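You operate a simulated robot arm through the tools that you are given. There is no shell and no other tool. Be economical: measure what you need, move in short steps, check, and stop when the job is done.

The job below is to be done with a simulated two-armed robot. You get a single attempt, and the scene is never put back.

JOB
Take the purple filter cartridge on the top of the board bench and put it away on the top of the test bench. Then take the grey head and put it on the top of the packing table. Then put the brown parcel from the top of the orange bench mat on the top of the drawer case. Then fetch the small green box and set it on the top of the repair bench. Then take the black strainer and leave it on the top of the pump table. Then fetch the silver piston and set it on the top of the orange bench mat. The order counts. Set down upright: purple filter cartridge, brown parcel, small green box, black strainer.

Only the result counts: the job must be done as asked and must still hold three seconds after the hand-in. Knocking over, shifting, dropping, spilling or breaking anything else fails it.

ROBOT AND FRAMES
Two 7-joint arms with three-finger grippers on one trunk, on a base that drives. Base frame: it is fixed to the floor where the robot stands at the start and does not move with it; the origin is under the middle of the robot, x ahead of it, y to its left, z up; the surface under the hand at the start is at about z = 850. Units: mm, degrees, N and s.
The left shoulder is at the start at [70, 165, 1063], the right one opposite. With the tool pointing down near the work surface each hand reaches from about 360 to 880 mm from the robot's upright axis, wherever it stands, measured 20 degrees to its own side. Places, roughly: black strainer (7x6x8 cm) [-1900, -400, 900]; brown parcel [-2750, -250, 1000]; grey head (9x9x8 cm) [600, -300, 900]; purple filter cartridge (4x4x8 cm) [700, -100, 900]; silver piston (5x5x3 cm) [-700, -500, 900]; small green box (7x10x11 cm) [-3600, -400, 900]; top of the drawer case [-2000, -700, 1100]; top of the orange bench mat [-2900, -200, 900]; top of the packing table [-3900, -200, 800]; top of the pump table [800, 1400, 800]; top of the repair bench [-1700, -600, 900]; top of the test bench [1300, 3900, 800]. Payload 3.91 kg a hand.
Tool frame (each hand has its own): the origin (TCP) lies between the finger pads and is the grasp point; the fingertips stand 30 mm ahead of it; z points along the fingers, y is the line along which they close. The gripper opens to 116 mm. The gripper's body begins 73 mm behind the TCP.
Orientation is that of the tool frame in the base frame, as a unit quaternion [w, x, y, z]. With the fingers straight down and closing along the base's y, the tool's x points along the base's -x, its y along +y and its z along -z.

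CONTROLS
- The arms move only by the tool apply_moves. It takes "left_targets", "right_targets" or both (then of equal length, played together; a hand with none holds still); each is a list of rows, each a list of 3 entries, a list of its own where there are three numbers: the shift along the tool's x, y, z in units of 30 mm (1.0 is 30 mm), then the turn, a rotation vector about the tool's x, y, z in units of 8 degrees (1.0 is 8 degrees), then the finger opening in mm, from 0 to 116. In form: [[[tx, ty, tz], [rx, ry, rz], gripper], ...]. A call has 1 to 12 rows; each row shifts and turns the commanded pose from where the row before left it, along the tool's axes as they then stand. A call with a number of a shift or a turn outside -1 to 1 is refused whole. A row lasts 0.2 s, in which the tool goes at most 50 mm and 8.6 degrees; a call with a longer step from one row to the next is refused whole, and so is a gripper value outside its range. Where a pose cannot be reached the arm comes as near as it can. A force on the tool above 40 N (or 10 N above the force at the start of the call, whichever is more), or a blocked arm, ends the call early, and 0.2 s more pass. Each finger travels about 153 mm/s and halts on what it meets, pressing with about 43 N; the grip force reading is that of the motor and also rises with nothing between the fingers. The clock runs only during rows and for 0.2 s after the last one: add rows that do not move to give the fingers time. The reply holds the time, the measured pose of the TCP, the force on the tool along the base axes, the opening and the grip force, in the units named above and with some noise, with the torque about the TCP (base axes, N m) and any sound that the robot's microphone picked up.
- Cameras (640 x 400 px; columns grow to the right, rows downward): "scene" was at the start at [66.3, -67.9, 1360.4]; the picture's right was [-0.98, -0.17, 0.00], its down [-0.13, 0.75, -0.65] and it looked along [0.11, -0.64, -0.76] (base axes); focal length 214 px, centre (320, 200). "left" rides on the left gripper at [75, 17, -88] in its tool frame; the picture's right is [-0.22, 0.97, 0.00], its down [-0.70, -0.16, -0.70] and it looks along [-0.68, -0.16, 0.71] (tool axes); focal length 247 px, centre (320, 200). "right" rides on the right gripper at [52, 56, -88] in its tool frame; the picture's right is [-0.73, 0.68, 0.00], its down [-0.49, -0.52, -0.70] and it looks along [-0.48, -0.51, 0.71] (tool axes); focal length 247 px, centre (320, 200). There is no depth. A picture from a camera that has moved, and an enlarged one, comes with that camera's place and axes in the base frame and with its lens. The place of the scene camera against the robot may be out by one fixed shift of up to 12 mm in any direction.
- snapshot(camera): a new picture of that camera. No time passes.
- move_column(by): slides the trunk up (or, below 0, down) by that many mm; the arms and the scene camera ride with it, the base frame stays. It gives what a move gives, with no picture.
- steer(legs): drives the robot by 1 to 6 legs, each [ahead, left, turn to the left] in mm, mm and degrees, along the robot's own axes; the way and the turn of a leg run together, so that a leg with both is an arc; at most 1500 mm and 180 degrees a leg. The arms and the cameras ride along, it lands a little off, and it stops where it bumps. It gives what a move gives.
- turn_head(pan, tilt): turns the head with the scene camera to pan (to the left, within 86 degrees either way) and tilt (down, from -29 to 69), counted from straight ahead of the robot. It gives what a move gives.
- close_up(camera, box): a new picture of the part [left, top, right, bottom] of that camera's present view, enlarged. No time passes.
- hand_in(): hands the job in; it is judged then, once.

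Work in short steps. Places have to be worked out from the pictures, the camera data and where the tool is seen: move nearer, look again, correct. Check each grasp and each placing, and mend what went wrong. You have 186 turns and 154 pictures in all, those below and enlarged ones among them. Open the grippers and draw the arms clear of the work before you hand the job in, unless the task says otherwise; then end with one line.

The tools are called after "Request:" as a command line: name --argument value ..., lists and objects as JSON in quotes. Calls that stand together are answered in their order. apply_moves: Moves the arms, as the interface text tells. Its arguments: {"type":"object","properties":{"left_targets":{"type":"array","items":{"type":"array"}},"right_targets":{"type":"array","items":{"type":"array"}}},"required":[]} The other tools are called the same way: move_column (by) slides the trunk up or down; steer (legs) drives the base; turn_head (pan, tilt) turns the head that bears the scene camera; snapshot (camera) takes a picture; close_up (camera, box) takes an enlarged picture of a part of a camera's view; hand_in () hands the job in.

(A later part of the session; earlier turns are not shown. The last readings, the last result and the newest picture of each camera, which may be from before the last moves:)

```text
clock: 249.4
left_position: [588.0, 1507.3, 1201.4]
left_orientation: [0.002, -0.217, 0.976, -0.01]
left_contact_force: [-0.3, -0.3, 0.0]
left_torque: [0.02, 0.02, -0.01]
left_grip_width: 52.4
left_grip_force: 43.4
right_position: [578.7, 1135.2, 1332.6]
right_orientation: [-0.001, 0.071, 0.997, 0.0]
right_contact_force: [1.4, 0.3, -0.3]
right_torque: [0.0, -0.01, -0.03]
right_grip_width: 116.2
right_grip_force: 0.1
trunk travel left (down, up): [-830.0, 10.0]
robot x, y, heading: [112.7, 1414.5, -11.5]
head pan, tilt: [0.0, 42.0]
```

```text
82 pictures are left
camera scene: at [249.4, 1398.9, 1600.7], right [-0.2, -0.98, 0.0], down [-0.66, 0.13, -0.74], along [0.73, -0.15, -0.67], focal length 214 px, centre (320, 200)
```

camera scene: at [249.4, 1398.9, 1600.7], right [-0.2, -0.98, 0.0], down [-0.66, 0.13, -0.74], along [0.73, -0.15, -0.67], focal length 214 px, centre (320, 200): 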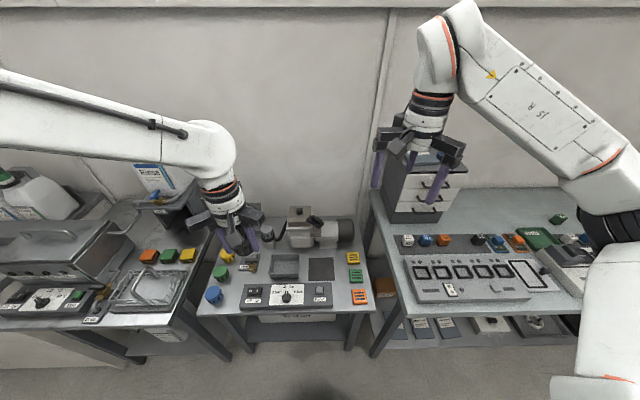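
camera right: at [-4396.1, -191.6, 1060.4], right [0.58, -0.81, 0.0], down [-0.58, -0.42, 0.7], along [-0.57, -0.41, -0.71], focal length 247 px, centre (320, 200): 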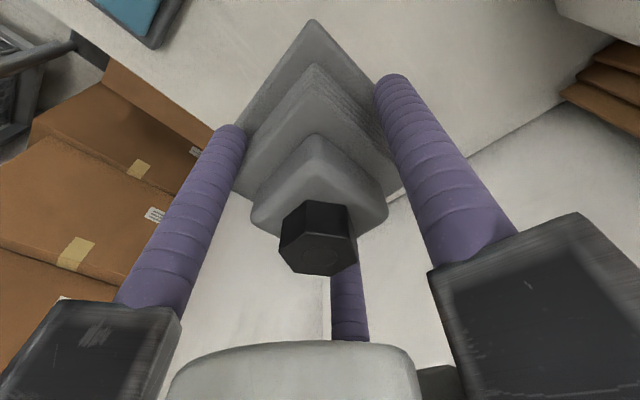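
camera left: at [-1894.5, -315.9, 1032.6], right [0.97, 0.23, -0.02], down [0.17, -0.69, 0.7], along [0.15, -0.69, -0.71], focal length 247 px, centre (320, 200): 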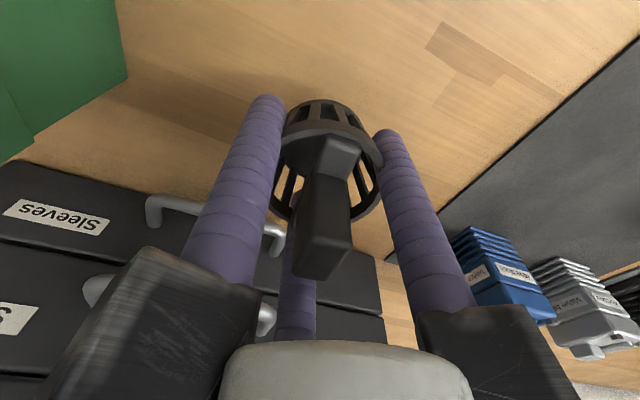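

Request:
close_up --camera "scene" --box '[190, 190, 390, 320]'

Request:
snapshot --camera "left"

```text
3.08 times, centred on (290, 255) of scene
camera zoom: at [249.4, 1398.9, 1600.7], right [-0.2, -0.98, 0.0], down [-0.66, 0.13, -0.74], along [0.73, -0.15, -0.67], focal length 660 px, centre (412, 31)
```

zoom: 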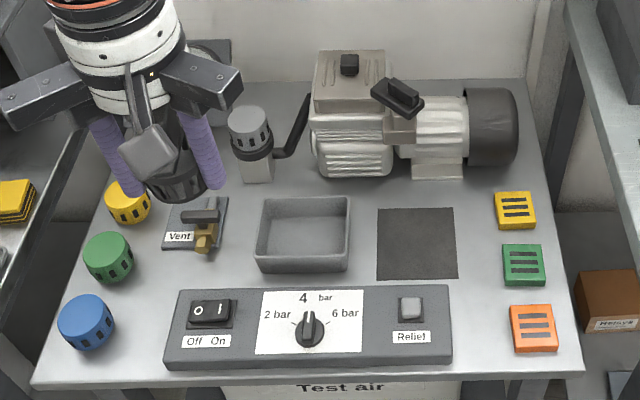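

```text
80 pictures are left
camera left: at [512.5, 1490.0, 1291.2], right [-0.21, 0.98, -0.02], down [0.69, 0.16, 0.7], along [0.69, 0.13, -0.71], focal length 247 px, centre (320, 200)
```

left: 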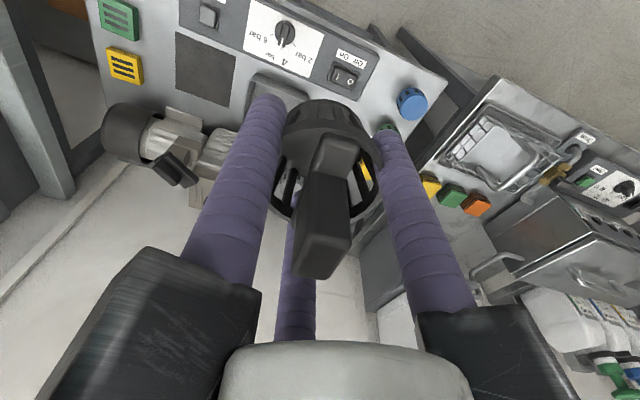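

Around the dark square pad there is clear room, centre about [707, 1299]. I strafe right 150 mm so the left arm reaches it comfortably.

Request:
steer --legs '[[0, -150, 0]]'

Request:
close_up --camera "scene" --box '[130, 190, 350, 330]'

```text
clock: 250.8
left_position: [558.6, 1362.4, 1201.9]
left_orientation: [0.002, -0.216, 0.976, -0.009]
left_contact_force: [0.0, 0.4, 0.2]
left_torque: [-0.01, 0.02, 0.0]
left_grip_width: 52.1
left_grip_force: 42.7
right_position: [548.3, 991.4, 1332.4]
right_orientation: [-0.001, 0.07, 0.998, 0.0]
right_contact_force: [0.0, 0.5, 0.1]
right_torque: [-0.02, 0.0, -0.01]
right_grip_width: 115.9
right_grip_force: 0.0
trunk travel left (down, up): [-830.0, 10.0]
robot x, y, heading: [87.2, 1272.0, -11.5]
head pan, tilt: [0.0, 42.0]
```

```text
2.86 times, centred on (240, 260) of scene
camera zoom: at [220.4, 1255.9, 1600.6], right [-0.2, -0.98, 0.0], down [-0.66, 0.13, -0.74], along [0.73, -0.15, -0.67], focal length 613 px, centre (549, 29)
```

zoom: 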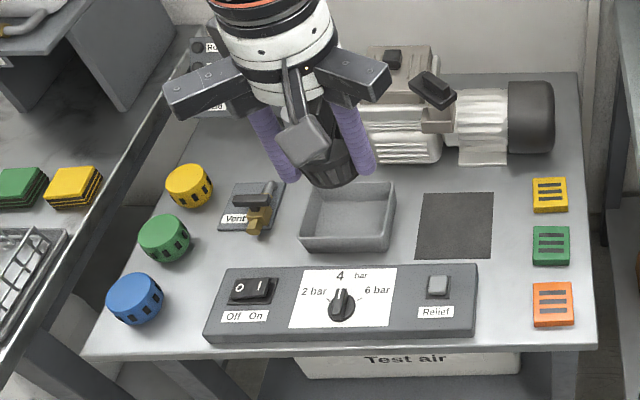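

Target stays at about [707, 1297]. I carry the strainer over and down to z about 960.

Request:
apply_moves --left_targets '[[[-0.71, -0.81, 0.4], [0, 0, 0], 40], [[-0.71, -0.81, 0.4], [0, 0, 0], 40], [[-0.71, -0.81, 0.4], [0, 0, 0], 40], [[-0.71, -0.81, 0.4], [0, 0, 0], 40], [[-0.71, -0.81, 0.4], [0, 0, 0], 40], [[0, 0, 0.95], [0, 0, 0], 40], [[0, 0, 0.95], [0, 0, 0], 40], [[0, 0, 0.95], [0, 0, 0], 40], [[0, 0, 0.95], [0, 0, 0], 40], [[0, 0, 0.95], [0, 0, 0], 40], [[0, 0, 0.95], [0, 0, 0], 40], [[0, 0, 0], [0, 0, 0], 40]]'

Request:
snapshot --camera "left"

Request:
close_up --camera "scene" --box '[130, 190, 350, 330]'

```text
clock: 253.4
left_position: [708.1, 1293.4, 972.8]
left_orientation: [0.002, -0.217, 0.976, -0.009]
left_contact_force: [0.5, 0.6, -0.5]
left_torque: [0.0, -0.02, 0.0]
left_grip_width: 52.3
left_grip_force: 42.4
right_position: [548.5, 990.4, 1331.7]
right_orientation: [0.0, 0.07, 0.998, -0.001]
right_contact_force: [-0.2, 0.1, -0.2]
right_torque: [0.02, 0.0, -0.01]
right_grip_width: 116.0
right_grip_force: 0.0
trunk travel left (down, up): [-830.0, 10.0]
robot x, y, heading: [82.8, 1270.3, -11.7]
head pan, tilt: [0.0, 42.0]
```

```text
78 pictures are left
camera left: at [632.7, 1276.5, 1061.9], right [-0.21, 0.98, -0.02], down [0.69, 0.16, 0.7], along [0.69, 0.13, -0.71], focal length 247 px, centre (320, 200)
```

left: 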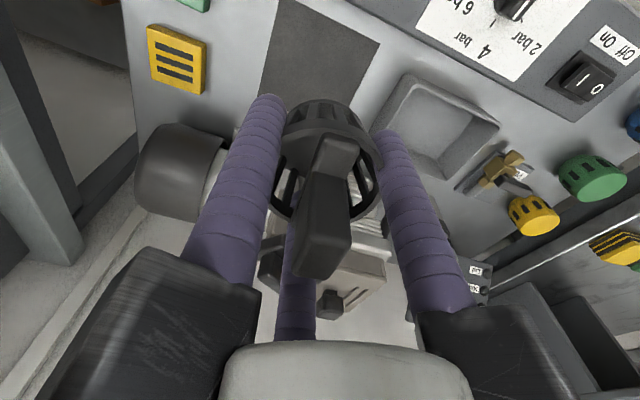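

```text
2.86 times, centred on (240, 260) of scene
camera zoom: at [219.0, 1253.1, 1600.7], right [-0.2, -0.98, 0.0], down [-0.66, 0.13, -0.74], along [0.73, -0.15, -0.67], focal length 613 px, centre (549, 29)
```

zoom: 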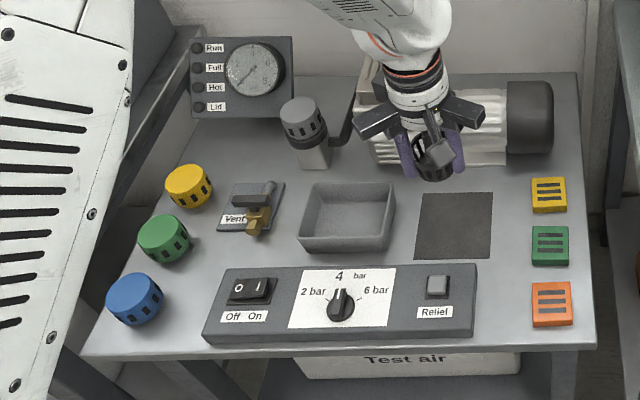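

Straight below is the pad, clear all round. I lower to z about 858, then slowly.

Request:
apply_moves --left_targets '[[[0, 0, 0.95], [0, 0, 0], 40], [[0, 0, 0.95], [0, 0, 0], 40], [[0, 0, 0.95], [0, 0, 0], 40], [[0, 0, 0.9], [0, 0, 0], 40], [[0, 0, 0], [0, 0, 0], 40]]'

Request:
apply_moves --left_targets '[[[0, 0, 0.12], [0, 0, 0], 40], [[0, 0, 0.12], [0, 0, 0], 40], [[0, 0, 0.1], [0, 0, 0], 40], [[0, 0, 0], [0, 0, 0], 40]]'

```text
clock: 254.6
left_position: [707.7, 1289.9, 860.6]
left_orientation: [0.002, -0.216, 0.976, -0.01]
left_contact_force: [0.5, -0.4, -0.6]
left_torque: [0.03, -0.01, -0.01]
left_grip_width: 52.0
left_grip_force: 42.7
right_position: [547.9, 988.0, 1331.5]
right_orientation: [0.0, 0.07, 0.998, 0.0]
right_contact_force: [-0.8, -0.3, -0.2]
right_torque: [0.0, 0.01, -0.01]
right_grip_width: 115.8
right_grip_force: 0.1
trunk travel left (down, up): [-830.0, 10.0]
robot x, y, heading: [87.6, 1269.8, -11.5]
head pan, tilt: [0.0, 42.0]
```

```text
clock: 255.6
left_position: [709.3, 1289.2, 850.6]
left_orientation: [0.001, -0.217, 0.976, -0.009]
left_contact_force: [-0.3, -0.4, -0.7]
left_torque: [-0.02, 0.01, 0.0]
left_grip_width: 52.4
left_grip_force: 43.0
right_position: [548.3, 990.0, 1331.6]
right_orientation: [-0.001, 0.071, 0.997, 0.0]
right_contact_force: [-0.1, 0.3, -0.4]
right_torque: [0.02, -0.02, 0.0]
right_grip_width: 116.0
right_grip_force: 0.0
trunk travel left (down, up): [-830.0, 10.0]
robot x, y, heading: [86.9, 1270.6, -11.5]
head pan, tilt: [0.0, 42.0]
```

No contact yet; I keep lowering.

Request:
apply_moves --left_targets '[[[0, 0, 0.1], [0, 0, 0], 40], [[0, 0, 0.1], [0, 0, 0], 40], [[0, 0, 0], [0, 0, 0], 40]]'

Request:
apply_moves --left_targets '[[[0, 0, 0.1], [0, 0, 0], 40], [[0, 0, 0], [0, 0, 0], 40]]'

```text
clock: 256.4
left_position: [709.7, 1288.1, 844.7]
left_orientation: [0.002, -0.216, 0.976, -0.01]
left_contact_force: [-0.2, 0.6, -0.6]
left_torque: [0.04, 0.01, 0.01]
left_grip_width: 52.0
left_grip_force: 42.9
right_position: [548.6, 989.4, 1332.5]
right_orientation: [-0.002, 0.07, 0.998, 0.0]
right_contact_force: [-0.1, -0.1, 0.5]
right_torque: [-0.05, -0.01, -0.02]
right_grip_width: 115.8
right_grip_force: 0.0
trunk travel left (down, up): [-830.0, 10.0]
robot x, y, heading: [88.2, 1267.9, -11.3]
head pan, tilt: [0.0, 42.0]
```

```text
clock: 257.0
left_position: [709.8, 1287.9, 841.7]
left_orientation: [0.001, -0.217, 0.976, -0.009]
left_contact_force: [0.2, -1.0, -0.2]
left_torque: [0.02, 0.02, 0.04]
left_grip_width: 52.1
left_grip_force: 43.2
right_position: [548.4, 989.5, 1331.8]
right_orientation: [-0.001, 0.07, 0.998, 0.001]
right_contact_force: [-0.6, -0.2, -0.6]
right_torque: [-0.01, 0.0, 0.0]
right_grip_width: 115.9
right_grip_force: 0.1
trunk travel left (down, up): [-830.0, 10.0]
robot x, y, heading: [82.7, 1270.7, -11.4]
head pan, tilt: [0.0, 42.0]
```

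Request:
apply_moves --left_targets '[[[0, 0, 0.1], [0, 0, 0], 40], [[0, 0, 0], [0, 0, 0], 40]]'

Request:
snapshot --camera "left"

```text
clock: 257.6
left_position: [709.2, 1289.2, 838.2]
left_orientation: [0.001, -0.216, 0.976, -0.008]
left_contact_force: [0.0, 0.5, -0.1]
left_torque: [-0.01, 0.0, 0.0]
left_grip_width: 52.1
left_grip_force: 43.4
right_position: [547.1, 990.1, 1331.1]
right_orientation: [0.0, 0.07, 0.998, 0.0]
right_contact_force: [-0.3, 0.3, -0.2]
right_torque: [-0.03, 0.0, 0.0]
right_grip_width: 115.8
right_grip_force: 0.2
trunk travel left (down, up): [-830.0, 10.0]
robot x, y, heading: [84.4, 1270.4, -11.2]
head pan, tilt: [0.0, 42.0]
```

```text
76 pictures are left
camera left: at [633.7, 1272.6, 927.5], right [-0.21, 0.98, -0.02], down [0.69, 0.16, 0.7], along [0.69, 0.13, -0.71], focal length 247 px, centre (320, 200)
```

left: 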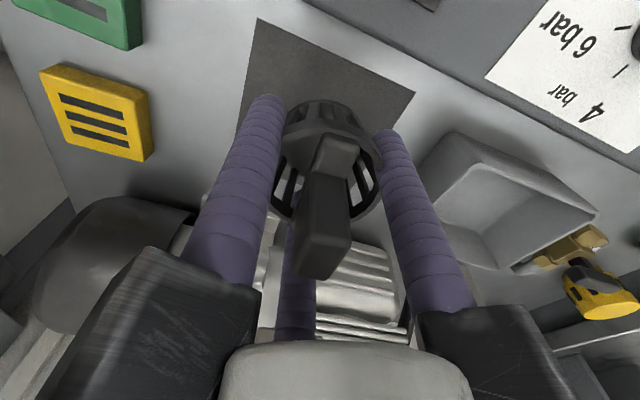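

Request:
apply_moves --left_targets '[[[0, 0, 0.08], [0, 0, 0], 40], [[0, 0, 0], [0, 0, 0], 40]]'

Request:
apply_moves --left_targets '[[[0, 0, 0.08], [0, 0, 0], 40], [[0, 0, 0], [0, 0, 0], 40]]'

```text
clock: 258.2
left_position: [709.0, 1289.2, 835.9]
left_orientation: [0.001, -0.217, 0.976, -0.009]
left_contact_force: [0.5, -0.5, -0.9]
left_torque: [0.03, 0.01, 0.01]
left_grip_width: 52.2
left_grip_force: 42.7
right_position: [548.0, 989.6, 1330.8]
right_orientation: [-0.001, 0.071, 0.997, 0.0]
right_contact_force: [0.6, -0.4, -0.5]
right_torque: [0.01, 0.03, 0.02]
right_grip_width: 115.9
right_grip_force: 0.0
trunk travel left (down, up): [-830.0, 10.0]
robot x, y, heading: [86.5, 1271.8, -11.5]
head pan, tilt: [0.0, 42.0]
```

```text
clock: 258.8
left_position: [708.8, 1288.9, 833.7]
left_orientation: [0.001, -0.216, 0.976, -0.008]
left_contact_force: [-0.4, -0.2, -1.2]
left_torque: [0.03, 0.0, 0.01]
left_grip_width: 52.4
left_grip_force: 42.9
right_position: [547.7, 988.4, 1331.8]
right_orientation: [-0.001, 0.07, 0.998, -0.001]
right_contact_force: [0.3, -0.6, 0.3]
right_torque: [0.01, 0.0, 0.0]
right_grip_width: 116.1
right_grip_force: 0.1
trunk travel left (down, up): [-830.0, 10.0]
robot x, y, heading: [84.6, 1269.5, -11.4]
head pan, tilt: [0.0, 42.0]
```

Request:
apply_moves --left_targets '[[[0, 0, 0.1], [0, 0, 0], 40], [[0, 0, 0.1], [0, 0, 0], 40], [[0, 0, 0], [0, 0, 0], 40]]'

Request:
apply_moves --left_targets '[[[0, 0, 0.1], [0, 0, 0], 40], [[0, 0, 0], [0, 0, 0], 40]]'

Request:
apply_moves --left_targets '[[[0, 0, 0.1], [0, 0, 0], 40], [[0, 0, 0], [0, 0, 0], 40]]'

```text
clock: 259.6
left_position: [710.5, 1288.2, 828.1]
left_orientation: [0.002, -0.216, 0.976, -0.009]
left_contact_force: [0.8, 0.3, -0.5]
left_torque: [-0.02, -0.03, -0.02]
left_grip_width: 52.2
left_grip_force: 43.0
right_position: [548.1, 989.0, 1332.0]
right_orientation: [-0.001, 0.07, 0.998, 0.0]
right_contact_force: [0.1, -0.2, -0.5]
right_torque: [0.0, 0.0, 0.01]
right_grip_width: 116.0
right_grip_force: 0.1
trunk travel left (down, up): [-830.0, 10.0]
robot x, y, heading: [86.8, 1268.2, -11.4]
head pan, tilt: [0.0, 42.0]
```

```text
clock: 260.2
left_position: [708.4, 1288.9, 824.7]
left_orientation: [0.001, -0.217, 0.976, -0.008]
left_contact_force: [0.2, -0.5, -1.2]
left_torque: [0.0, -0.04, 0.02]
left_grip_width: 51.9
left_grip_force: 43.4
right_position: [547.5, 990.6, 1330.0]
right_orientation: [-0.001, 0.07, 0.998, 0.0]
right_contact_force: [0.0, 0.5, 0.1]
right_torque: [-0.01, 0.01, -0.02]
right_grip_width: 116.0
right_grip_force: 0.1
trunk travel left (down, up): [-830.0, 10.0]
robot x, y, heading: [88.3, 1270.5, -11.4]
head pan, tilt: [0.0, 42.0]
```

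```text
clock: 260.8
left_position: [710.0, 1288.0, 821.9]
left_orientation: [0.002, -0.216, 0.976, -0.01]
left_contact_force: [0.0, 0.3, -0.4]
left_torque: [0.01, -0.05, -0.01]
left_grip_width: 52.6
left_grip_force: 43.6
right_position: [548.4, 990.0, 1332.1]
right_orientation: [-0.001, 0.071, 0.997, -0.001]
right_contact_force: [0.4, -0.3, -0.2]
right_torque: [0.04, 0.04, 0.0]
right_grip_width: 116.1
right_grip_force: 0.0
trunk travel left (down, up): [-830.0, 10.0]
robot x, y, heading: [85.2, 1270.1, -11.7]
head pan, tilt: [0.0, 42.0]
```

Still free; I check the gap in the pictures.

Request:
close_up --camera "left" --box '[220, 0, 460, 160]'

Request:
close_up --camera "scene" --box '[230, 200, 350, 300]'

```text
2.50 times, centred on (340, 80) of left
camera zoom: at [633.8, 1272.7, 910.8], right [-0.21, 0.98, -0.02], down [0.69, 0.16, 0.7], along [0.69, 0.13, -0.71], focal length 617 px, centre (270, 500)
```

zoom: 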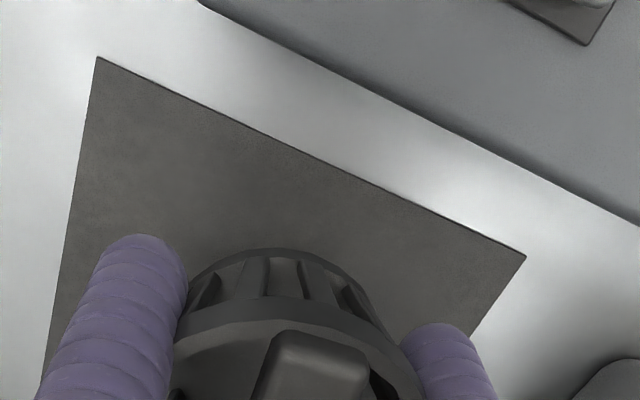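

```text
4.00 times, centred on (290, 250) of scene
camera zoom: at [219.8, 1252.9, 1600.6], right [-0.2, -0.98, 0.0], down [-0.66, 0.13, -0.74], along [0.73, -0.15, -0.67], focal length 858 px, centre (440, 0)
```

zoom: 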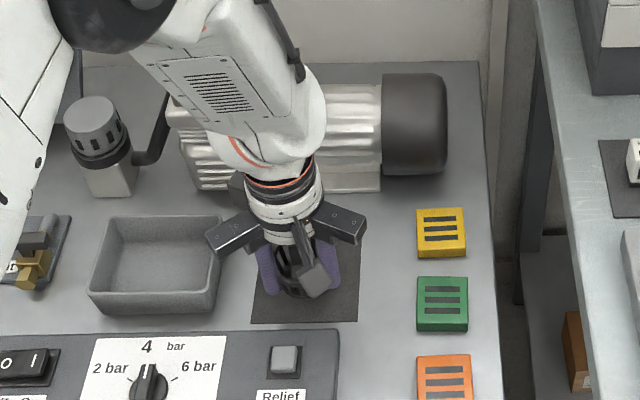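

Parallax of the pad corner puts the table near z 763, so about 20 mm remain. I lower 14 mm, then in small steps.

Request:
apply_moves --left_targets '[[[0, 0, 0.25], [0, 0, 0], 40], [[0, 0, 0.22], [0, 0, 0], 40], [[0, 0, 0], [0, 0, 0], 40]]'

Request:
apply_moves --left_targets '[[[0, 0, 0.1], [0, 0, 0], 40], [[0, 0, 0], [0, 0, 0], 40]]'

Request:
apply_moves --left_targets '[[[0, 0, 0.08], [0, 0, 0], 40], [[0, 0, 0], [0, 0, 0], 40]]'

```text
clock: 261.6
left_position: [709.6, 1289.4, 808.7]
left_orientation: [0.002, -0.216, 0.976, -0.01]
left_contact_force: [-0.1, 0.2, 0.6]
left_torque: [0.0, 0.0, -0.02]
left_grip_width: 52.2
left_grip_force: 42.8
right_position: [547.8, 988.3, 1330.7]
right_orientation: [-0.001, 0.07, 0.998, 0.0]
right_contact_force: [-1.2, -0.3, -0.2]
right_torque: [-0.05, -0.03, -0.03]
right_grip_width: 115.9
right_grip_force: 0.0
trunk travel left (down, up): [-830.0, 10.0]
robot x, y, heading: [85.3, 1271.0, -11.5]
head pan, tilt: [0.0, 42.0]
```

```text
clock: 262.2
left_position: [707.8, 1288.2, 805.5]
left_orientation: [0.001, -0.216, 0.976, -0.01]
left_contact_force: [-0.7, 0.4, 0.3]
left_torque: [0.01, 0.0, 0.03]
left_grip_width: 52.3
left_grip_force: 43.1
right_position: [547.9, 988.8, 1332.7]
right_orientation: [-0.001, 0.071, 0.997, 0.0]
right_contact_force: [-0.4, 0.3, 0.3]
right_torque: [0.02, -0.01, 0.02]
right_grip_width: 116.3
right_grip_force: 0.1
trunk travel left (down, up): [-830.0, 10.0]
robot x, y, heading: [82.4, 1270.4, -11.7]
head pan, tilt: [0.0, 42.0]
```

```text
clock: 262.8
left_position: [709.1, 1288.2, 803.9]
left_orientation: [0.001, -0.216, 0.976, -0.008]
left_contact_force: [-0.6, 0.7, -0.6]
left_torque: [-0.02, -0.01, -0.01]
left_grip_width: 52.3
left_grip_force: 42.9
right_position: [548.3, 988.2, 1331.1]
right_orientation: [-0.001, 0.071, 0.997, 0.0]
right_contact_force: [0.1, -0.6, -0.2]
right_torque: [0.01, 0.02, 0.0]
right_grip_width: 116.0
right_grip_force: 0.1
trunk travel left (down, up): [-830.0, 10.0]
robot x, y, heading: [89.3, 1270.3, -11.4]
head pan, tilt: [0.0, 42.0]
```

Request:
apply_moves --left_targets '[[[0, 0, 0.08], [0, 0, 0], 40], [[0, 0, 0], [0, 0, 0], 40]]'

Request:
apply_moves --left_targets '[[[0, 0, 0.08], [0, 0, 0], 40], [[0, 0, 0], [0, 0, 0], 40]]'

Request:
apply_moves --left_targets '[[[0, 0, 0.08], [0, 0, 0], 40], [[0, 0, 0], [0, 0, 0], 40]]'

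```text
clock: 263.4
left_position: [708.4, 1287.0, 801.8]
left_orientation: [0.001, -0.217, 0.976, -0.009]
left_contact_force: [-0.3, 0.4, 0.2]
left_torque: [-0.03, 0.01, 0.02]
left_grip_width: 52.4
left_grip_force: 43.0
right_position: [549.5, 988.7, 1332.3]
right_orientation: [-0.001, 0.071, 0.998, 0.0]
right_contact_force: [-0.3, -0.4, -0.3]
right_torque: [-0.03, -0.03, -0.01]
right_grip_width: 116.0
right_grip_force: 0.0
trunk travel left (down, up): [-830.0, 10.0]
robot x, y, heading: [85.1, 1269.6, -11.5]
head pan, tilt: [0.0, 42.0]
```

```text
clock: 264.0
left_position: [709.4, 1288.4, 797.4]
left_orientation: [0.002, -0.216, 0.976, -0.008]
left_contact_force: [-0.3, 0.9, -0.6]
left_torque: [0.03, 0.03, 0.0]
left_grip_width: 52.3
left_grip_force: 42.9
right_position: [548.4, 989.1, 1331.8]
right_orientation: [-0.001, 0.07, 0.998, 0.0]
right_contact_force: [-0.7, 0.0, 0.6]
right_torque: [0.0, -0.01, -0.01]
right_grip_width: 116.1
right_grip_force: 0.1
trunk travel left (down, up): [-830.0, 10.0]
robot x, y, heading: [85.2, 1270.9, -11.4]
head pan, tilt: [0.0, 42.0]
```

```text
clock: 264.6
left_position: [709.1, 1288.1, 796.0]
left_orientation: [0.001, -0.217, 0.976, -0.009]
left_contact_force: [-0.8, -0.3, -0.3]
left_torque: [0.01, 0.0, -0.04]
left_grip_width: 52.2
left_grip_force: 43.5
right_position: [549.3, 989.4, 1332.3]
right_orientation: [0.0, 0.071, 0.997, 0.0]
right_contact_force: [0.1, 0.4, 0.0]
right_torque: [0.01, -0.02, 0.0]
right_grip_width: 116.1
right_grip_force: 0.1
trunk travel left (down, up): [-830.0, 10.0]
robot x, y, heading: [85.6, 1271.8, -11.4]
head pan, tilt: [0.0, 42.0]
```

Request:
apply_moves --left_targets '[[[0, 0, 0.08], [0, 0, 0], 40], [[0, 0, 0], [0, 0, 0], 40]]'

Request:
apply_moves --left_targets '[[[0, 0, 0.08], [0, 0, 0], 40], [[0, 0, 0], [0, 0, 0], 40]]'

Request:
close_up --camera "left" --box '[220, 0, 460, 160]'

```text
clock: 265.2
left_position: [707.9, 1288.3, 792.9]
left_orientation: [0.002, -0.217, 0.976, -0.009]
left_contact_force: [-0.2, -0.3, 0.2]
left_torque: [0.02, 0.0, -0.01]
left_grip_width: 52.5
left_grip_force: 42.7
right_position: [548.0, 989.3, 1331.8]
right_orientation: [0.0, 0.07, 0.998, -0.001]
right_contact_force: [0.0, 0.5, -0.4]
right_torque: [0.0, -0.01, -0.04]
right_grip_width: 116.1
right_grip_force: 0.1
trunk travel left (down, up): [-830.0, 10.0]
robot x, y, heading: [87.8, 1271.1, -11.4]
head pan, tilt: [0.0, 42.0]
```

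```text
clock: 265.8
left_position: [708.4, 1287.5, 789.7]
left_orientation: [0.001, -0.216, 0.976, -0.009]
left_contact_force: [-0.2, -0.3, 0.1]
left_torque: [-0.03, -0.02, 0.01]
left_grip_width: 52.3
left_grip_force: 43.1
right_position: [549.0, 989.9, 1331.1]
right_orientation: [-0.001, 0.071, 0.998, 0.0]
right_contact_force: [-1.0, 0.7, 0.3]
right_torque: [-0.05, 0.02, 0.03]
right_grip_width: 116.0
right_grip_force: 0.0
trunk travel left (down, up): [-830.0, 10.0]
robot x, y, heading: [83.1, 1268.9, -11.6]
head pan, tilt: [0.0, 42.0]
```

```text
2.50 times, centred on (340, 80) of left
camera zoom: at [633.8, 1271.7, 879.3], right [-0.21, 0.98, -0.02], down [0.69, 0.16, 0.7], along [0.69, 0.13, -0.71], focal length 617 px, centre (270, 500)
```

zoom: 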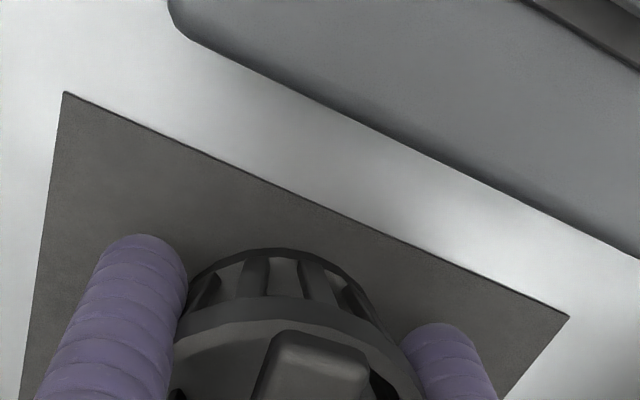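

Re-estimate puts the table at about z 750, so contact is imminent (TCP about 788).

Request:
apply_moves --left_targets '[[[0, 0, 0.06], [0, 0, 0], 40], [[0, 0, 0], [0, 0, 0], 40]]'

Request:
apply_moves --left_targets '[[[0, 0, 0.06], [0, 0, 0], 40], [[0, 0, 0], [0, 0, 0], 40]]'

```text
clock: 266.4
left_position: [709.9, 1287.7, 788.6]
left_orientation: [0.001, -0.217, 0.976, -0.009]
left_contact_force: [-0.1, 0.0, -0.3]
left_torque: [-0.03, 0.0, 0.01]
left_grip_width: 52.4
left_grip_force: 42.5
right_position: [548.2, 989.2, 1332.4]
right_orientation: [-0.001, 0.071, 0.997, 0.0]
right_contact_force: [-0.2, 0.0, 0.8]
right_torque: [-0.02, 0.01, 0.0]
right_grip_width: 116.1
right_grip_force: 0.1
trunk travel left (down, up): [-830.0, 10.0]
robot x, y, heading: [88.7, 1273.0, -11.4]
head pan, tilt: [0.0, 42.0]
```

```text
clock: 267.0
left_position: [708.5, 1286.7, 786.7]
left_orientation: [0.002, -0.216, 0.976, -0.009]
left_contact_force: [1.1, -0.6, -0.3]
left_torque: [0.01, 0.0, -0.02]
left_grip_width: 52.6
left_grip_force: 42.6
right_position: [547.8, 988.6, 1332.0]
right_orientation: [0.0, 0.071, 0.998, 0.001]
right_contact_force: [0.1, -0.3, 0.3]
right_torque: [0.0, 0.01, -0.01]
right_grip_width: 116.0
right_grip_force: 0.0
trunk travel left (down, up): [-830.0, 10.0]
robot x, y, heading: [87.4, 1266.8, -11.3]
head pan, tilt: [0.0, 42.0]
```

Request:
apply_moves --left_targets '[[[0, 0, 0.08], [0, 0, 0], 40], [[0, 0, 0], [0, 0, 0], 40]]'

Request:
apply_moves --left_targets '[[[0, 0, 0.08], [0, 0, 0], 40], [[0, 0, 0], [0, 0, 0], 40]]'

Request:
close_up --camera "scene" --box '[280, 240, 330, 290]'

```text
clock: 267.6
left_position: [708.8, 1287.3, 788.0]
left_orientation: [0.004, -0.217, 0.976, -0.01]
left_contact_force: [0.6, 1.1, 16.6]
left_torque: [0.13, 0.36, -0.02]
left_grip_width: 52.2
left_grip_force: 42.8
right_position: [546.2, 989.8, 1332.9]
right_orientation: [0.0, 0.071, 0.997, 0.0]
right_contact_force: [0.0, -0.3, -0.5]
right_torque: [0.01, 0.02, 0.0]
right_grip_width: 115.9
right_grip_force: 0.1
trunk travel left (down, up): [-830.0, 10.0]
robot x, y, heading: [83.2, 1270.2, -11.5]
head pan, tilt: [0.0, 42.0]
```

```text
clock: 268.2
left_position: [709.8, 1286.5, 786.7]
left_orientation: [0.005, -0.216, 0.976, -0.01]
left_contact_force: [2.2, 1.2, 35.6]
left_torque: [0.07, 0.2, 0.02]
left_grip_width: 52.6
left_grip_force: 42.6
right_position: [544.7, 989.0, 1332.3]
right_orientation: [0.001, 0.07, 0.998, 0.0]
right_contact_force: [-0.1, 0.3, -1.2]
right_torque: [-0.02, -0.02, 0.0]
right_grip_width: 116.0
right_grip_force: 0.0
trunk travel left (down, up): [-830.0, 10.0]
robot x, y, heading: [83.3, 1274.2, -11.5]
head pan, tilt: [0.0, 42.0]
```

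```text
8.00 times, centred on (305, 265) of scene
camera zoom: at [215.5, 1252.9, 1601.3], right [-0.2, -0.98, 0.0], down [-0.65, 0.13, -0.74], along [0.73, -0.15, -0.67], focal length 1716 px, centre (440, -320)
```

zoom: 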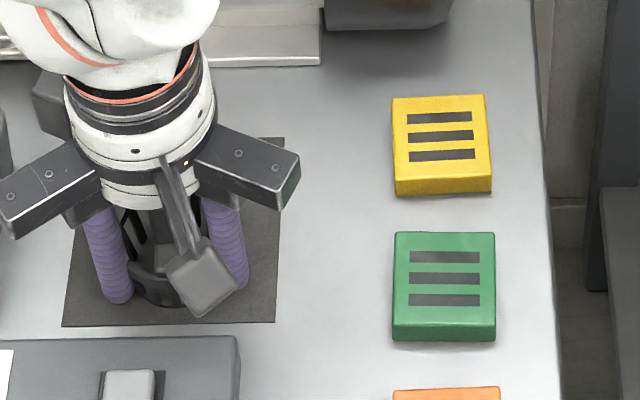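

Firm contact. I ease off 3 mm, open to 74 and rise straight up.

Request:
apply_moves --left_targets '[[[0, 0, -0.12], [0, 0, 0], 40], [[0, 0, 0], [0, 0, 0], 62], [[0, 0, 0], [0, 0, 0], 74], [[0, 0, 0], [0, 0, 0], 74], [[0, 0, -0.7], [0, 0, 0], 74], [[0, 0, -1], [0, 0, 0], 74], [[0, 0, -1], [0, 0, 0], 74], [[0, 0, -1], [0, 0, 0], 74], [[0, 0, -1], [0, 0, 0], 74], [[0, 0, -1], [0, 0, 0], 74], [[0, 0, -1], [0, 0, 0], 74], [[0, 0, 0], [0, 0, 0], 74]]'

Request:
snapshot --camera "left"

Request:
close_up --camera "scene" --box '[190, 180, 350, 320]'

```text
clock: 270.8
left_position: [708.5, 1291.8, 987.9]
left_orientation: [0.001, -0.217, 0.976, -0.008]
left_contact_force: [-0.4, 0.4, 0.1]
left_torque: [0.01, 0.0, 0.01]
left_grip_width: 73.8
left_grip_force: 0.0
right_position: [549.0, 989.8, 1331.8]
right_orientation: [-0.001, 0.07, 0.998, 0.0]
right_contact_force: [-0.5, -0.7, -0.3]
right_torque: [0.01, 0.01, 0.04]
right_grip_width: 116.0
right_grip_force: 0.1
trunk travel left (down, up): [-830.0, 10.0]
robot x, y, heading: [84.9, 1273.1, -11.5]
head pan, tilt: [0.0, 42.0]
```

```text
71 pictures are left
camera left: at [633.0, 1275.5, 1075.7], right [-0.21, 0.98, -0.02], down [0.69, 0.16, 0.7], along [0.69, 0.13, -0.71], focal length 247 px, centre (320, 200)
```

left: 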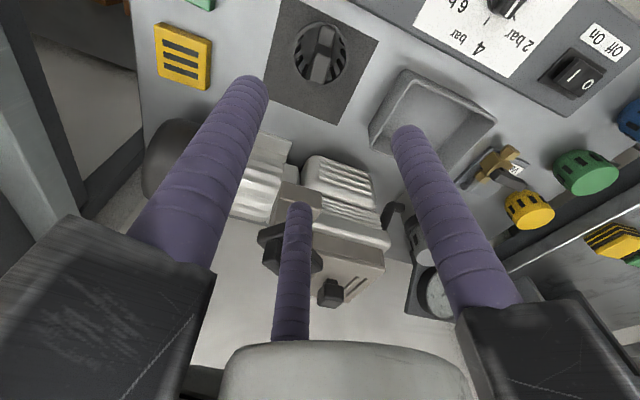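

```text
2.86 times, centred on (270, 250) of scene
camera zoom: at [220.5, 1252.8, 1600.5], right [-0.2, -0.98, 0.0], down [-0.66, 0.13, -0.74], along [0.73, -0.15, -0.67], focal length 613 px, centre (463, 57)
```

zoom: 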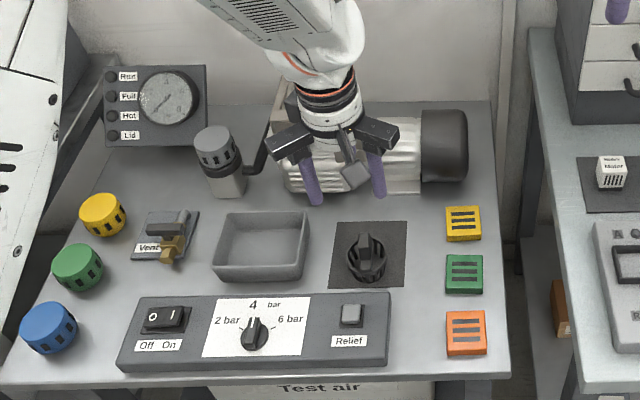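

The strainer stands upright on the pump table. I retract the left hand, go back along the aisle and face the wooden bench near x -650 to find the silver piston.

Request:
apply_moves --left_targets '[[[0, 0, -1], [0, 0, 0], 100], [[0, 0, -1], [0, 0, 0], 100], [[0, 0, -1], [0, 0, 0], 100], [[0, 0, -1], [0, 0, 0], 100], [[0, 0, -1], [0, 0, 0], 100], [[0.7, 0.5, -1], [0, 0, 0], 100], [[0.8, 0.6, -1], [0, 0, 0], 100], [[0.8, 0.6, 0], [0, 0, 0], 100], [[0.8, 0.6, 0], [0, 0, 0], 100], [[0, 0, 0], [0, 0, 0], 100]]'

Request:
steer --legs '[[0, -750, 0], [-516, -400, 0], [0, 0, -89]]'

Request:
turn_head --pan 0 --tilt 45

Request:
snapshot --camera "scene"

```text
clock: 273.0
left_position: [593.1, 1318.5, 1195.2]
left_orientation: [0.001, -0.216, 0.976, -0.01]
left_contact_force: [-0.2, 0.0, 0.3]
left_torque: [0.01, 0.03, 0.02]
left_grip_width: 100.0
left_grip_force: 0.0
right_position: [549.0, 988.8, 1330.9]
right_orientation: [-0.001, 0.07, 0.998, 0.001]
right_contact_force: [0.3, 0.0, 0.3]
right_torque: [0.02, 0.01, 0.0]
right_grip_width: 116.0
right_grip_force: 0.0
trunk travel left (down, up): [-830.0, 10.0]
robot x, y, heading: [86.1, 1272.1, -11.5]
head pan, tilt: [0.0, 42.0]
```

```text
clock: 284.0
left_position: [-582.0, -248.0, 1195.6]
left_orientation: [-0.005, 0.526, 0.851, -0.007]
left_contact_force: [-0.3, -0.6, 1.1]
left_torque: [0.01, -0.02, 0.01]
left_grip_width: 100.0
left_grip_force: 0.0
right_position: [-911.8, -211.7, 1331.7]
right_orientation: [0.0, 0.747, 0.665, 0.0]
right_contact_force: [0.3, -0.3, -0.2]
right_torque: [0.01, -0.02, -0.01]
right_grip_width: 115.8
right_grip_force: 0.0
trunk travel left (down, up): [-830.0, 10.0]
robot x, y, heading: [-643.2, 256.8, -99.7]
head pan, tilt: [0.0, 42.0]
```

```text
clock: 284.7
left_position: [-581.2, -249.4, 1194.9]
left_orientation: [-0.005, 0.526, 0.85, -0.007]
left_contact_force: [0.3, -0.2, -0.1]
left_torque: [-0.02, 0.0, 0.01]
left_grip_width: 100.0
left_grip_force: 0.0
right_position: [-911.8, -213.1, 1330.9]
right_orientation: [0.0, 0.746, 0.666, 0.0]
right_contact_force: [-0.7, 0.3, 0.3]
right_torque: [-0.04, -0.03, 0.03]
right_grip_width: 115.9
right_grip_force: 0.0
trunk travel left (down, up): [-830.0, 10.0]
robot x, y, heading: [-641.2, 256.8, -100.1]
head pan, tilt: [0.0, 45.0]
```

```text
69 pictures are left
camera scene: at [-662.7, 136.2, 1596.3], right [-0.99, 0.17, 0.0], down [0.12, 0.7, -0.71], along [-0.12, -0.7, -0.71], focal length 214 px, centre (320, 200)
```

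scene: 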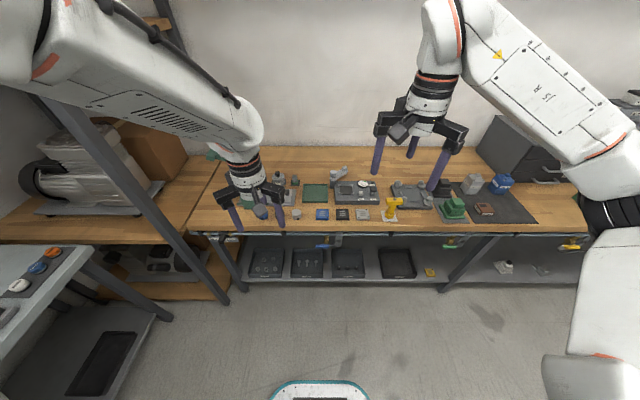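

Request:
close_up --camera "scene" --box '[220, 150, 420, 240]'

Request:
snapshot --camera "left"

```text
3.20 times, centred on (320, 195) of scene
camera zoom: at [-662.7, 136.2, 1596.3], right [-0.99, 0.17, 0.0], down [0.12, 0.7, -0.71], along [-0.12, -0.7, -0.71], focal length 686 px, centre (320, 216)
```

zoom: 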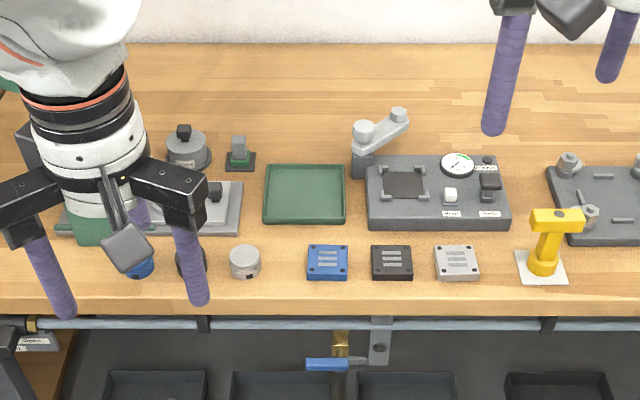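

```text
67 pictures are left
camera left: at [-597.5, -175.6, 1284.2], right [0.97, 0.24, -0.02], down [0.18, -0.69, 0.7], along [0.15, -0.69, -0.71], focal length 247 px, centre (320, 200)
```

left: 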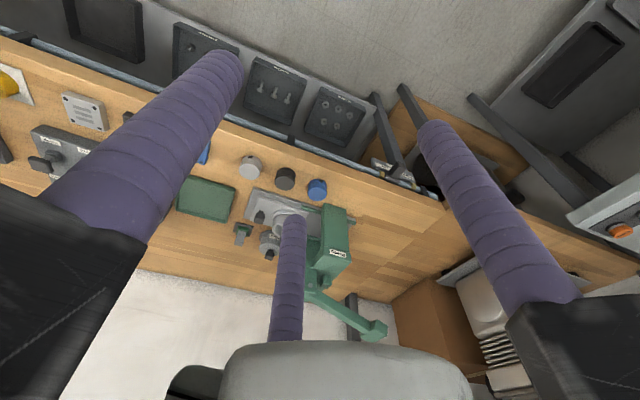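

The silver piston is the round one at about [-669, -506], with a black ring on its left and a blue plate on its right. The press makes the left arm awkward, so I will use the right hand: move the robot 150 mm left and 130 ahead.

Request:
steer --legs '[[130, 150, 0]]'

Request:
close_up --camera "scene" --box '[240, 150, 460, 300]'

```text
clock: 286.2
left_position: [-458.6, -400.7, 1196.5]
left_orientation: [-0.005, 0.526, 0.85, -0.008]
left_contact_force: [0.2, -0.3, -0.4]
left_torque: [-0.01, -0.02, -0.01]
left_grip_width: 99.8
left_grip_force: 0.0
right_position: [-788.9, -364.4, 1332.7]
right_orientation: [0.001, 0.747, 0.665, 0.001]
right_contact_force: [0.0, 0.1, 0.1]
right_torque: [-0.02, 0.0, -0.01]
right_grip_width: 116.0
right_grip_force: 0.0
trunk travel left (down, up): [-830.0, 10.0]
robot x, y, heading: [-517.0, 108.2, -99.8]
head pan, tilt: [0.0, 45.0]
```

```text
2.67 times, centred on (350, 225) of scene
camera zoom: at [-540.0, -14.6, 1596.5], right [-0.98, 0.17, 0.0], down [0.12, 0.7, -0.71], along [-0.12, -0.7, -0.71], focal length 572 px, centre (240, 133)
```

zoom: 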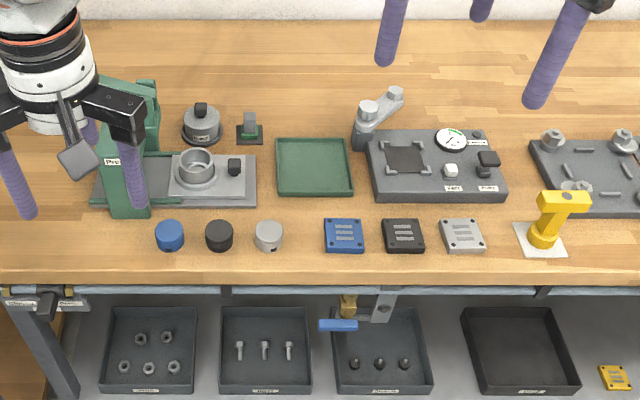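

Piston seen at about [-668, -502]. I bring the right hand over it at z about 1100, turned so the fingers miss the black ring.

Request:
apply_moves --right_targets '[[[-0.52, 0.57, 0.95], [0, 0, 0], 80], [[-0.52, 0.57, 0.95], [0, 0, 0], 80], [[-0.52, 0.57, 0.95], [0, 0, 0], 80], [[-0.52, 0.57, 0.95], [0, 0, 0], 80], [[-0.52, 0.57, 0.95], [0, 0, 0], 80], [[-0.52, 0.57, 0.95], [0, 0, 0], 80], [[-0.52, 0.57, 0.95], [0, 0, 0], 80], [[-0.52, 0.57, 0.95], [0, 0, 0], 80], [[0, 0, 0], [0, 0, -0.83], 80], [[0, 0, 0], [0, 0, -0.83], 80], [[0, 0, 0], [0, 0, -0.83], 80], [[0, 0, 0], [0, 0, -0.83], 80]]'

Request:
snapshot --camera "right"

```text
clock: 288.9
left_position: [-455.6, -401.8, 1195.4]
left_orientation: [-0.004, 0.526, 0.85, -0.008]
left_contact_force: [-0.6, 0.9, 0.2]
left_torque: [-0.02, -0.02, -0.01]
left_grip_width: 100.0
left_grip_force: 0.1
right_position: [-664.1, -505.9, 1104.3]
right_orientation: [0.0, 0.573, 0.819, 0.001]
right_contact_force: [0.7, -0.5, 0.4]
right_torque: [0.03, 0.02, -0.02]
right_grip_width: 80.3
right_grip_force: 0.0
trunk travel left (down, up): [-830.0, 10.0]
robot x, y, heading: [-516.2, 100.1, -99.7]
head pan, tilt: [0.0, 45.0]
```

```text
65 pictures are left
camera right: at [-630.6, -437.4, 1191.6], right [0.89, -0.45, 0.0], down [-0.32, -0.64, 0.7], along [-0.32, -0.62, -0.71], focal length 247 px, centre (320, 200)
```

right: 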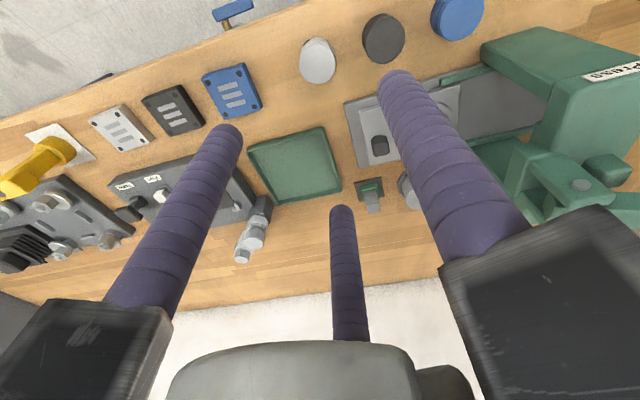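

Piston at [-671, -507]. I shift 7 mm, set opening 66, and descend to z about 945 to check.

Request:
apply_moves --right_targets '[[[0.03, -0.24, 0.5], [0, 0, 0], 66], [[0, 0, 1], [0, 0, 0], 66], [[0, 0, 1], [0, 0, 0], 66], [[0, 0, 1], [0, 0, 0], 66], [[0, 0, 1], [0, 0, 0], 66], [[0, 0, 0.8], [0, 0, 0], 66], [[0, 0, 0], [0, 0, 0], 66]]'

Request:
snapshot --camera "right"

```text
clock: 290.4
left_position: [-457.7, -402.1, 1194.9]
left_orientation: [-0.004, 0.526, 0.85, -0.007]
left_contact_force: [0.0, 0.7, 0.5]
left_torque: [0.01, 0.04, 0.03]
left_grip_width: 99.9
left_grip_force: 0.0
right_position: [-671.3, -507.2, 944.1]
right_orientation: [0.0, 0.573, 0.82, 0.0]
right_contact_force: [-0.1, 0.0, -0.1]
right_torque: [-0.05, -0.01, 0.03]
right_grip_width: 66.0
right_grip_force: 0.0
trunk travel left (down, up): [-830.0, 10.0]
robot x, y, heading: [-514.2, 102.1, -99.8]
head pan, tilt: [0.0, 45.0]
```

```text
64 pictures are left
camera right: at [-636.9, -439.0, 1032.0], right [0.89, -0.45, 0.0], down [-0.33, -0.64, 0.7], along [-0.32, -0.62, -0.71], focal length 247 px, centre (320, 200)
```

right: 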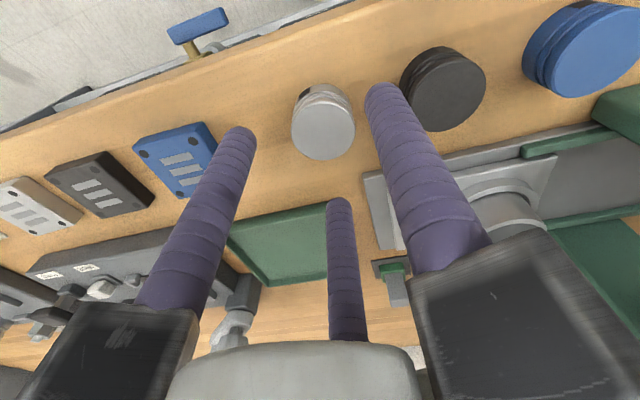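

Centred; I narrow to 60 mm and descend to z about 897.

Request:
apply_moves --right_targets '[[[0, -0.03, 0], [0, 0, 0], 60], [[0, 0, 0.6], [0, 0, 0], 60], [[0, 0, 0.6], [0, 0, 0], 60], [[0, 0, 0.4], [0, 0, 0], 60], [[0, 0, 0], [0, 0, 0], 60]]'

Request:
snapshot --camera "right"

```text
clock: 291.6
left_position: [-457.4, -402.1, 1196.1]
left_orientation: [-0.004, 0.526, 0.85, -0.007]
left_contact_force: [-1.0, -0.1, -0.6]
left_torque: [-0.01, 0.0, 0.01]
left_grip_width: 100.2
left_grip_force: 0.1
right_position: [-671.5, -508.2, 896.3]
right_orientation: [0.0, 0.574, 0.819, 0.001]
right_contact_force: [-0.6, -0.4, 0.0]
right_torque: [-0.02, -0.01, 0.03]
right_grip_width: 59.9
right_grip_force: 0.0
trunk travel left (down, up): [-830.0, 10.0]
robot x, y, heading: [-518.9, 106.4, -99.7]
head pan, tilt: [0.0, 45.0]
```

```text
63 pictures are left
camera right: at [-638.1, -439.3, 984.2], right [0.89, -0.46, 0.0], down [-0.33, -0.64, 0.7], along [-0.32, -0.62, -0.71], focal length 247 px, centre (320, 200)
```

right: 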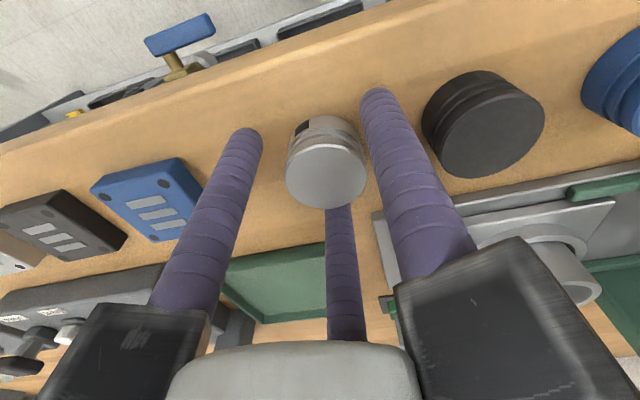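

The piston is between the fingers with gaps all round. I close.

Request:
apply_moves --right_targets '[[[0, 0, 0], [0, 0, 0], 45], [[0, 0, 0], [0, 0, 0], 30], [[0, 0, 0], [0, 0, 0], 25], [[0, 0, 0], [0, 0, 0], 25], [[0, 0, 0], [0, 0, 0], 25]]'

Request:
apply_moves --right_targets '[[[0, 0, -0.4], [0, 0, 0], 25], [[0, 0, -0.7], [0, 0, 0], 25], [[0, 0, -0.8], [0, 0, 0], 25], [[0, 0, 0], [0, 0, 0], 25]]'

Request:
snapshot --camera "right"

```text
clock: 292.9
left_position: [-457.4, -403.4, 1194.1]
left_orientation: [-0.005, 0.526, 0.85, -0.008]
left_contact_force: [0.4, -0.4, 0.8]
left_torque: [0.02, 0.02, 0.01]
left_grip_width: 100.0
left_grip_force: 0.1
right_position: [-671.7, -506.8, 895.7]
right_orientation: [0.0, 0.574, 0.819, 0.0]
right_contact_force: [0.4, 0.7, -0.1]
right_torque: [0.01, 0.03, -0.01]
right_grip_width: 40.4
right_grip_force: 43.2
trunk travel left (down, up): [-830.0, 10.0]
robot x, y, heading: [-518.6, 100.2, -99.7]
head pan, tilt: [0.0, 45.0]
```

```text
clock: 293.9
left_position: [-456.8, -403.1, 1196.3]
left_orientation: [-0.005, 0.526, 0.85, -0.007]
left_contact_force: [-0.1, 0.1, 1.1]
left_torque: [0.01, -0.01, 0.02]
left_grip_width: 99.9
left_grip_force: 0.2
right_position: [-673.4, -508.2, 953.3]
right_orientation: [-0.001, 0.573, 0.819, 0.001]
right_contact_force: [-0.3, 0.0, -0.4]
right_torque: [0.01, 0.01, 0.02]
right_grip_width: 40.4
right_grip_force: 43.4
trunk travel left (down, up): [-830.0, 10.0]
robot x, y, heading: [-517.1, 103.8, -100.2]
head pan, tilt: [0.0, 45.0]
```

```text
62 pictures are left
camera right: at [-639.4, -439.3, 1041.2], right [0.89, -0.45, 0.0], down [-0.33, -0.64, 0.7], along [-0.32, -0.62, -0.72], focal length 247 px, centre (320, 200)
```

right: 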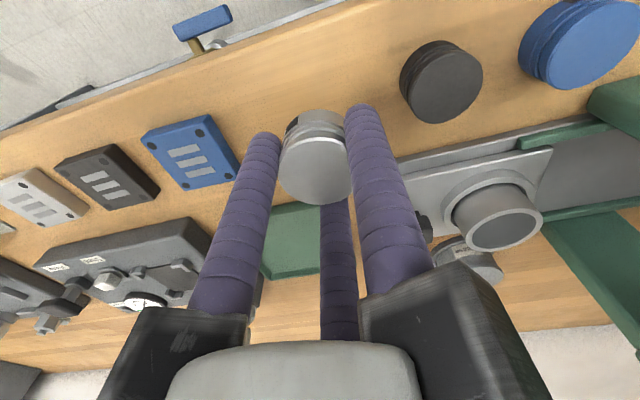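

Piston held at 40 mm. I lift it, draw the hand in, and strafe right about 2180 mm back to the orange mat.

Request:
apply_moves --right_targets '[[[0, 0, -1], [0, 0, 0], 25], [[0, 0, -1], [0, 0, 0], 25], [[0, 0, -1], [0, 0, 0], 25], [[0, 0, -1], [0, 0, 0], 25], [[0, 0, -1], [0, 0, 0], 25], [[0, 0, -1], [0, 0, 0], 25], [[0.5, 0.2, -1], [0, 0, 0], 25], [[0.8, 0.3, -1], [0, 0, 0], 25], [[0.9, 0, 0], [0, 0, 0], 25], [[0.9, 0, 0], [0, 0, 0], 25], [[0, 0, 0], [0, 0, 0], 25]]'

Request:
steer --legs '[[-60, -1100, 0], [120, -1080, 0]]'

Request:
snapshot --camera "scene"

```text
clock: 296.2
left_position: [-455.9, -401.5, 1195.4]
left_orientation: [-0.006, 0.526, 0.85, -0.007]
left_contact_force: [0.4, -0.5, -0.2]
left_torque: [-0.02, 0.01, 0.0]
left_grip_width: 100.3
left_grip_force: 0.1
right_position: [-691.5, -416.6, 1194.8]
right_orientation: [0.0, 0.574, 0.819, 0.0]
right_contact_force: [0.8, -0.4, 0.5]
right_torque: [-0.01, 0.01, -0.03]
right_grip_width: 40.2
right_grip_force: 42.9
trunk travel left (down, up): [-830.0, 10.0]
robot x, y, heading: [-516.3, 103.3, -100.0]
head pan, tilt: [0.0, 45.0]
```

```text
clock: 306.9
left_position: [-2586.7, -80.2, 1195.3]
left_orientation: [-0.005, 0.532, 0.847, -0.007]
left_contact_force: [0.8, -0.4, 0.8]
left_torque: [-0.01, -0.02, 0.01]
left_grip_width: 99.9
left_grip_force: 0.1
right_position: [-2820.4, -90.8, 1193.9]
right_orientation: [-0.001, 0.58, 0.815, 0.001]
right_contact_force: [0.8, -0.1, 0.5]
right_torque: [-0.05, 0.03, -0.02]
right_grip_width: 40.4
right_grip_force: 43.5
trunk travel left (down, up): [-830.0, 10.0]
robot x, y, heading: [-2640.9, 426.8, -100.7]
head pan, tilt: [0.0, 45.0]
```

```text
61 pictures are left
camera scene: at [-2662.3, 305.4, 1596.3], right [-0.98, 0.19, 0.0], down [0.13, 0.69, -0.71], along [-0.13, -0.69, -0.71], focal length 214 px, centre (320, 200)
```

scene: 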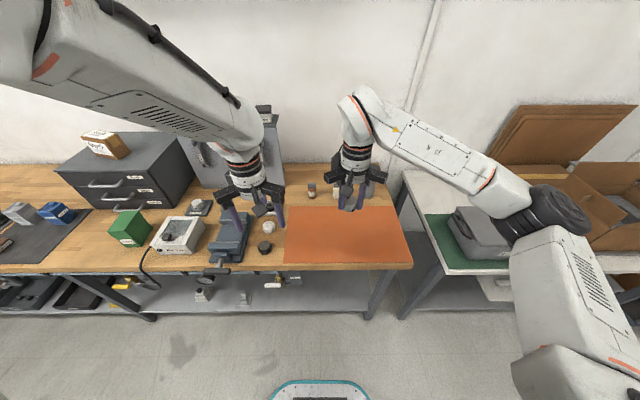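

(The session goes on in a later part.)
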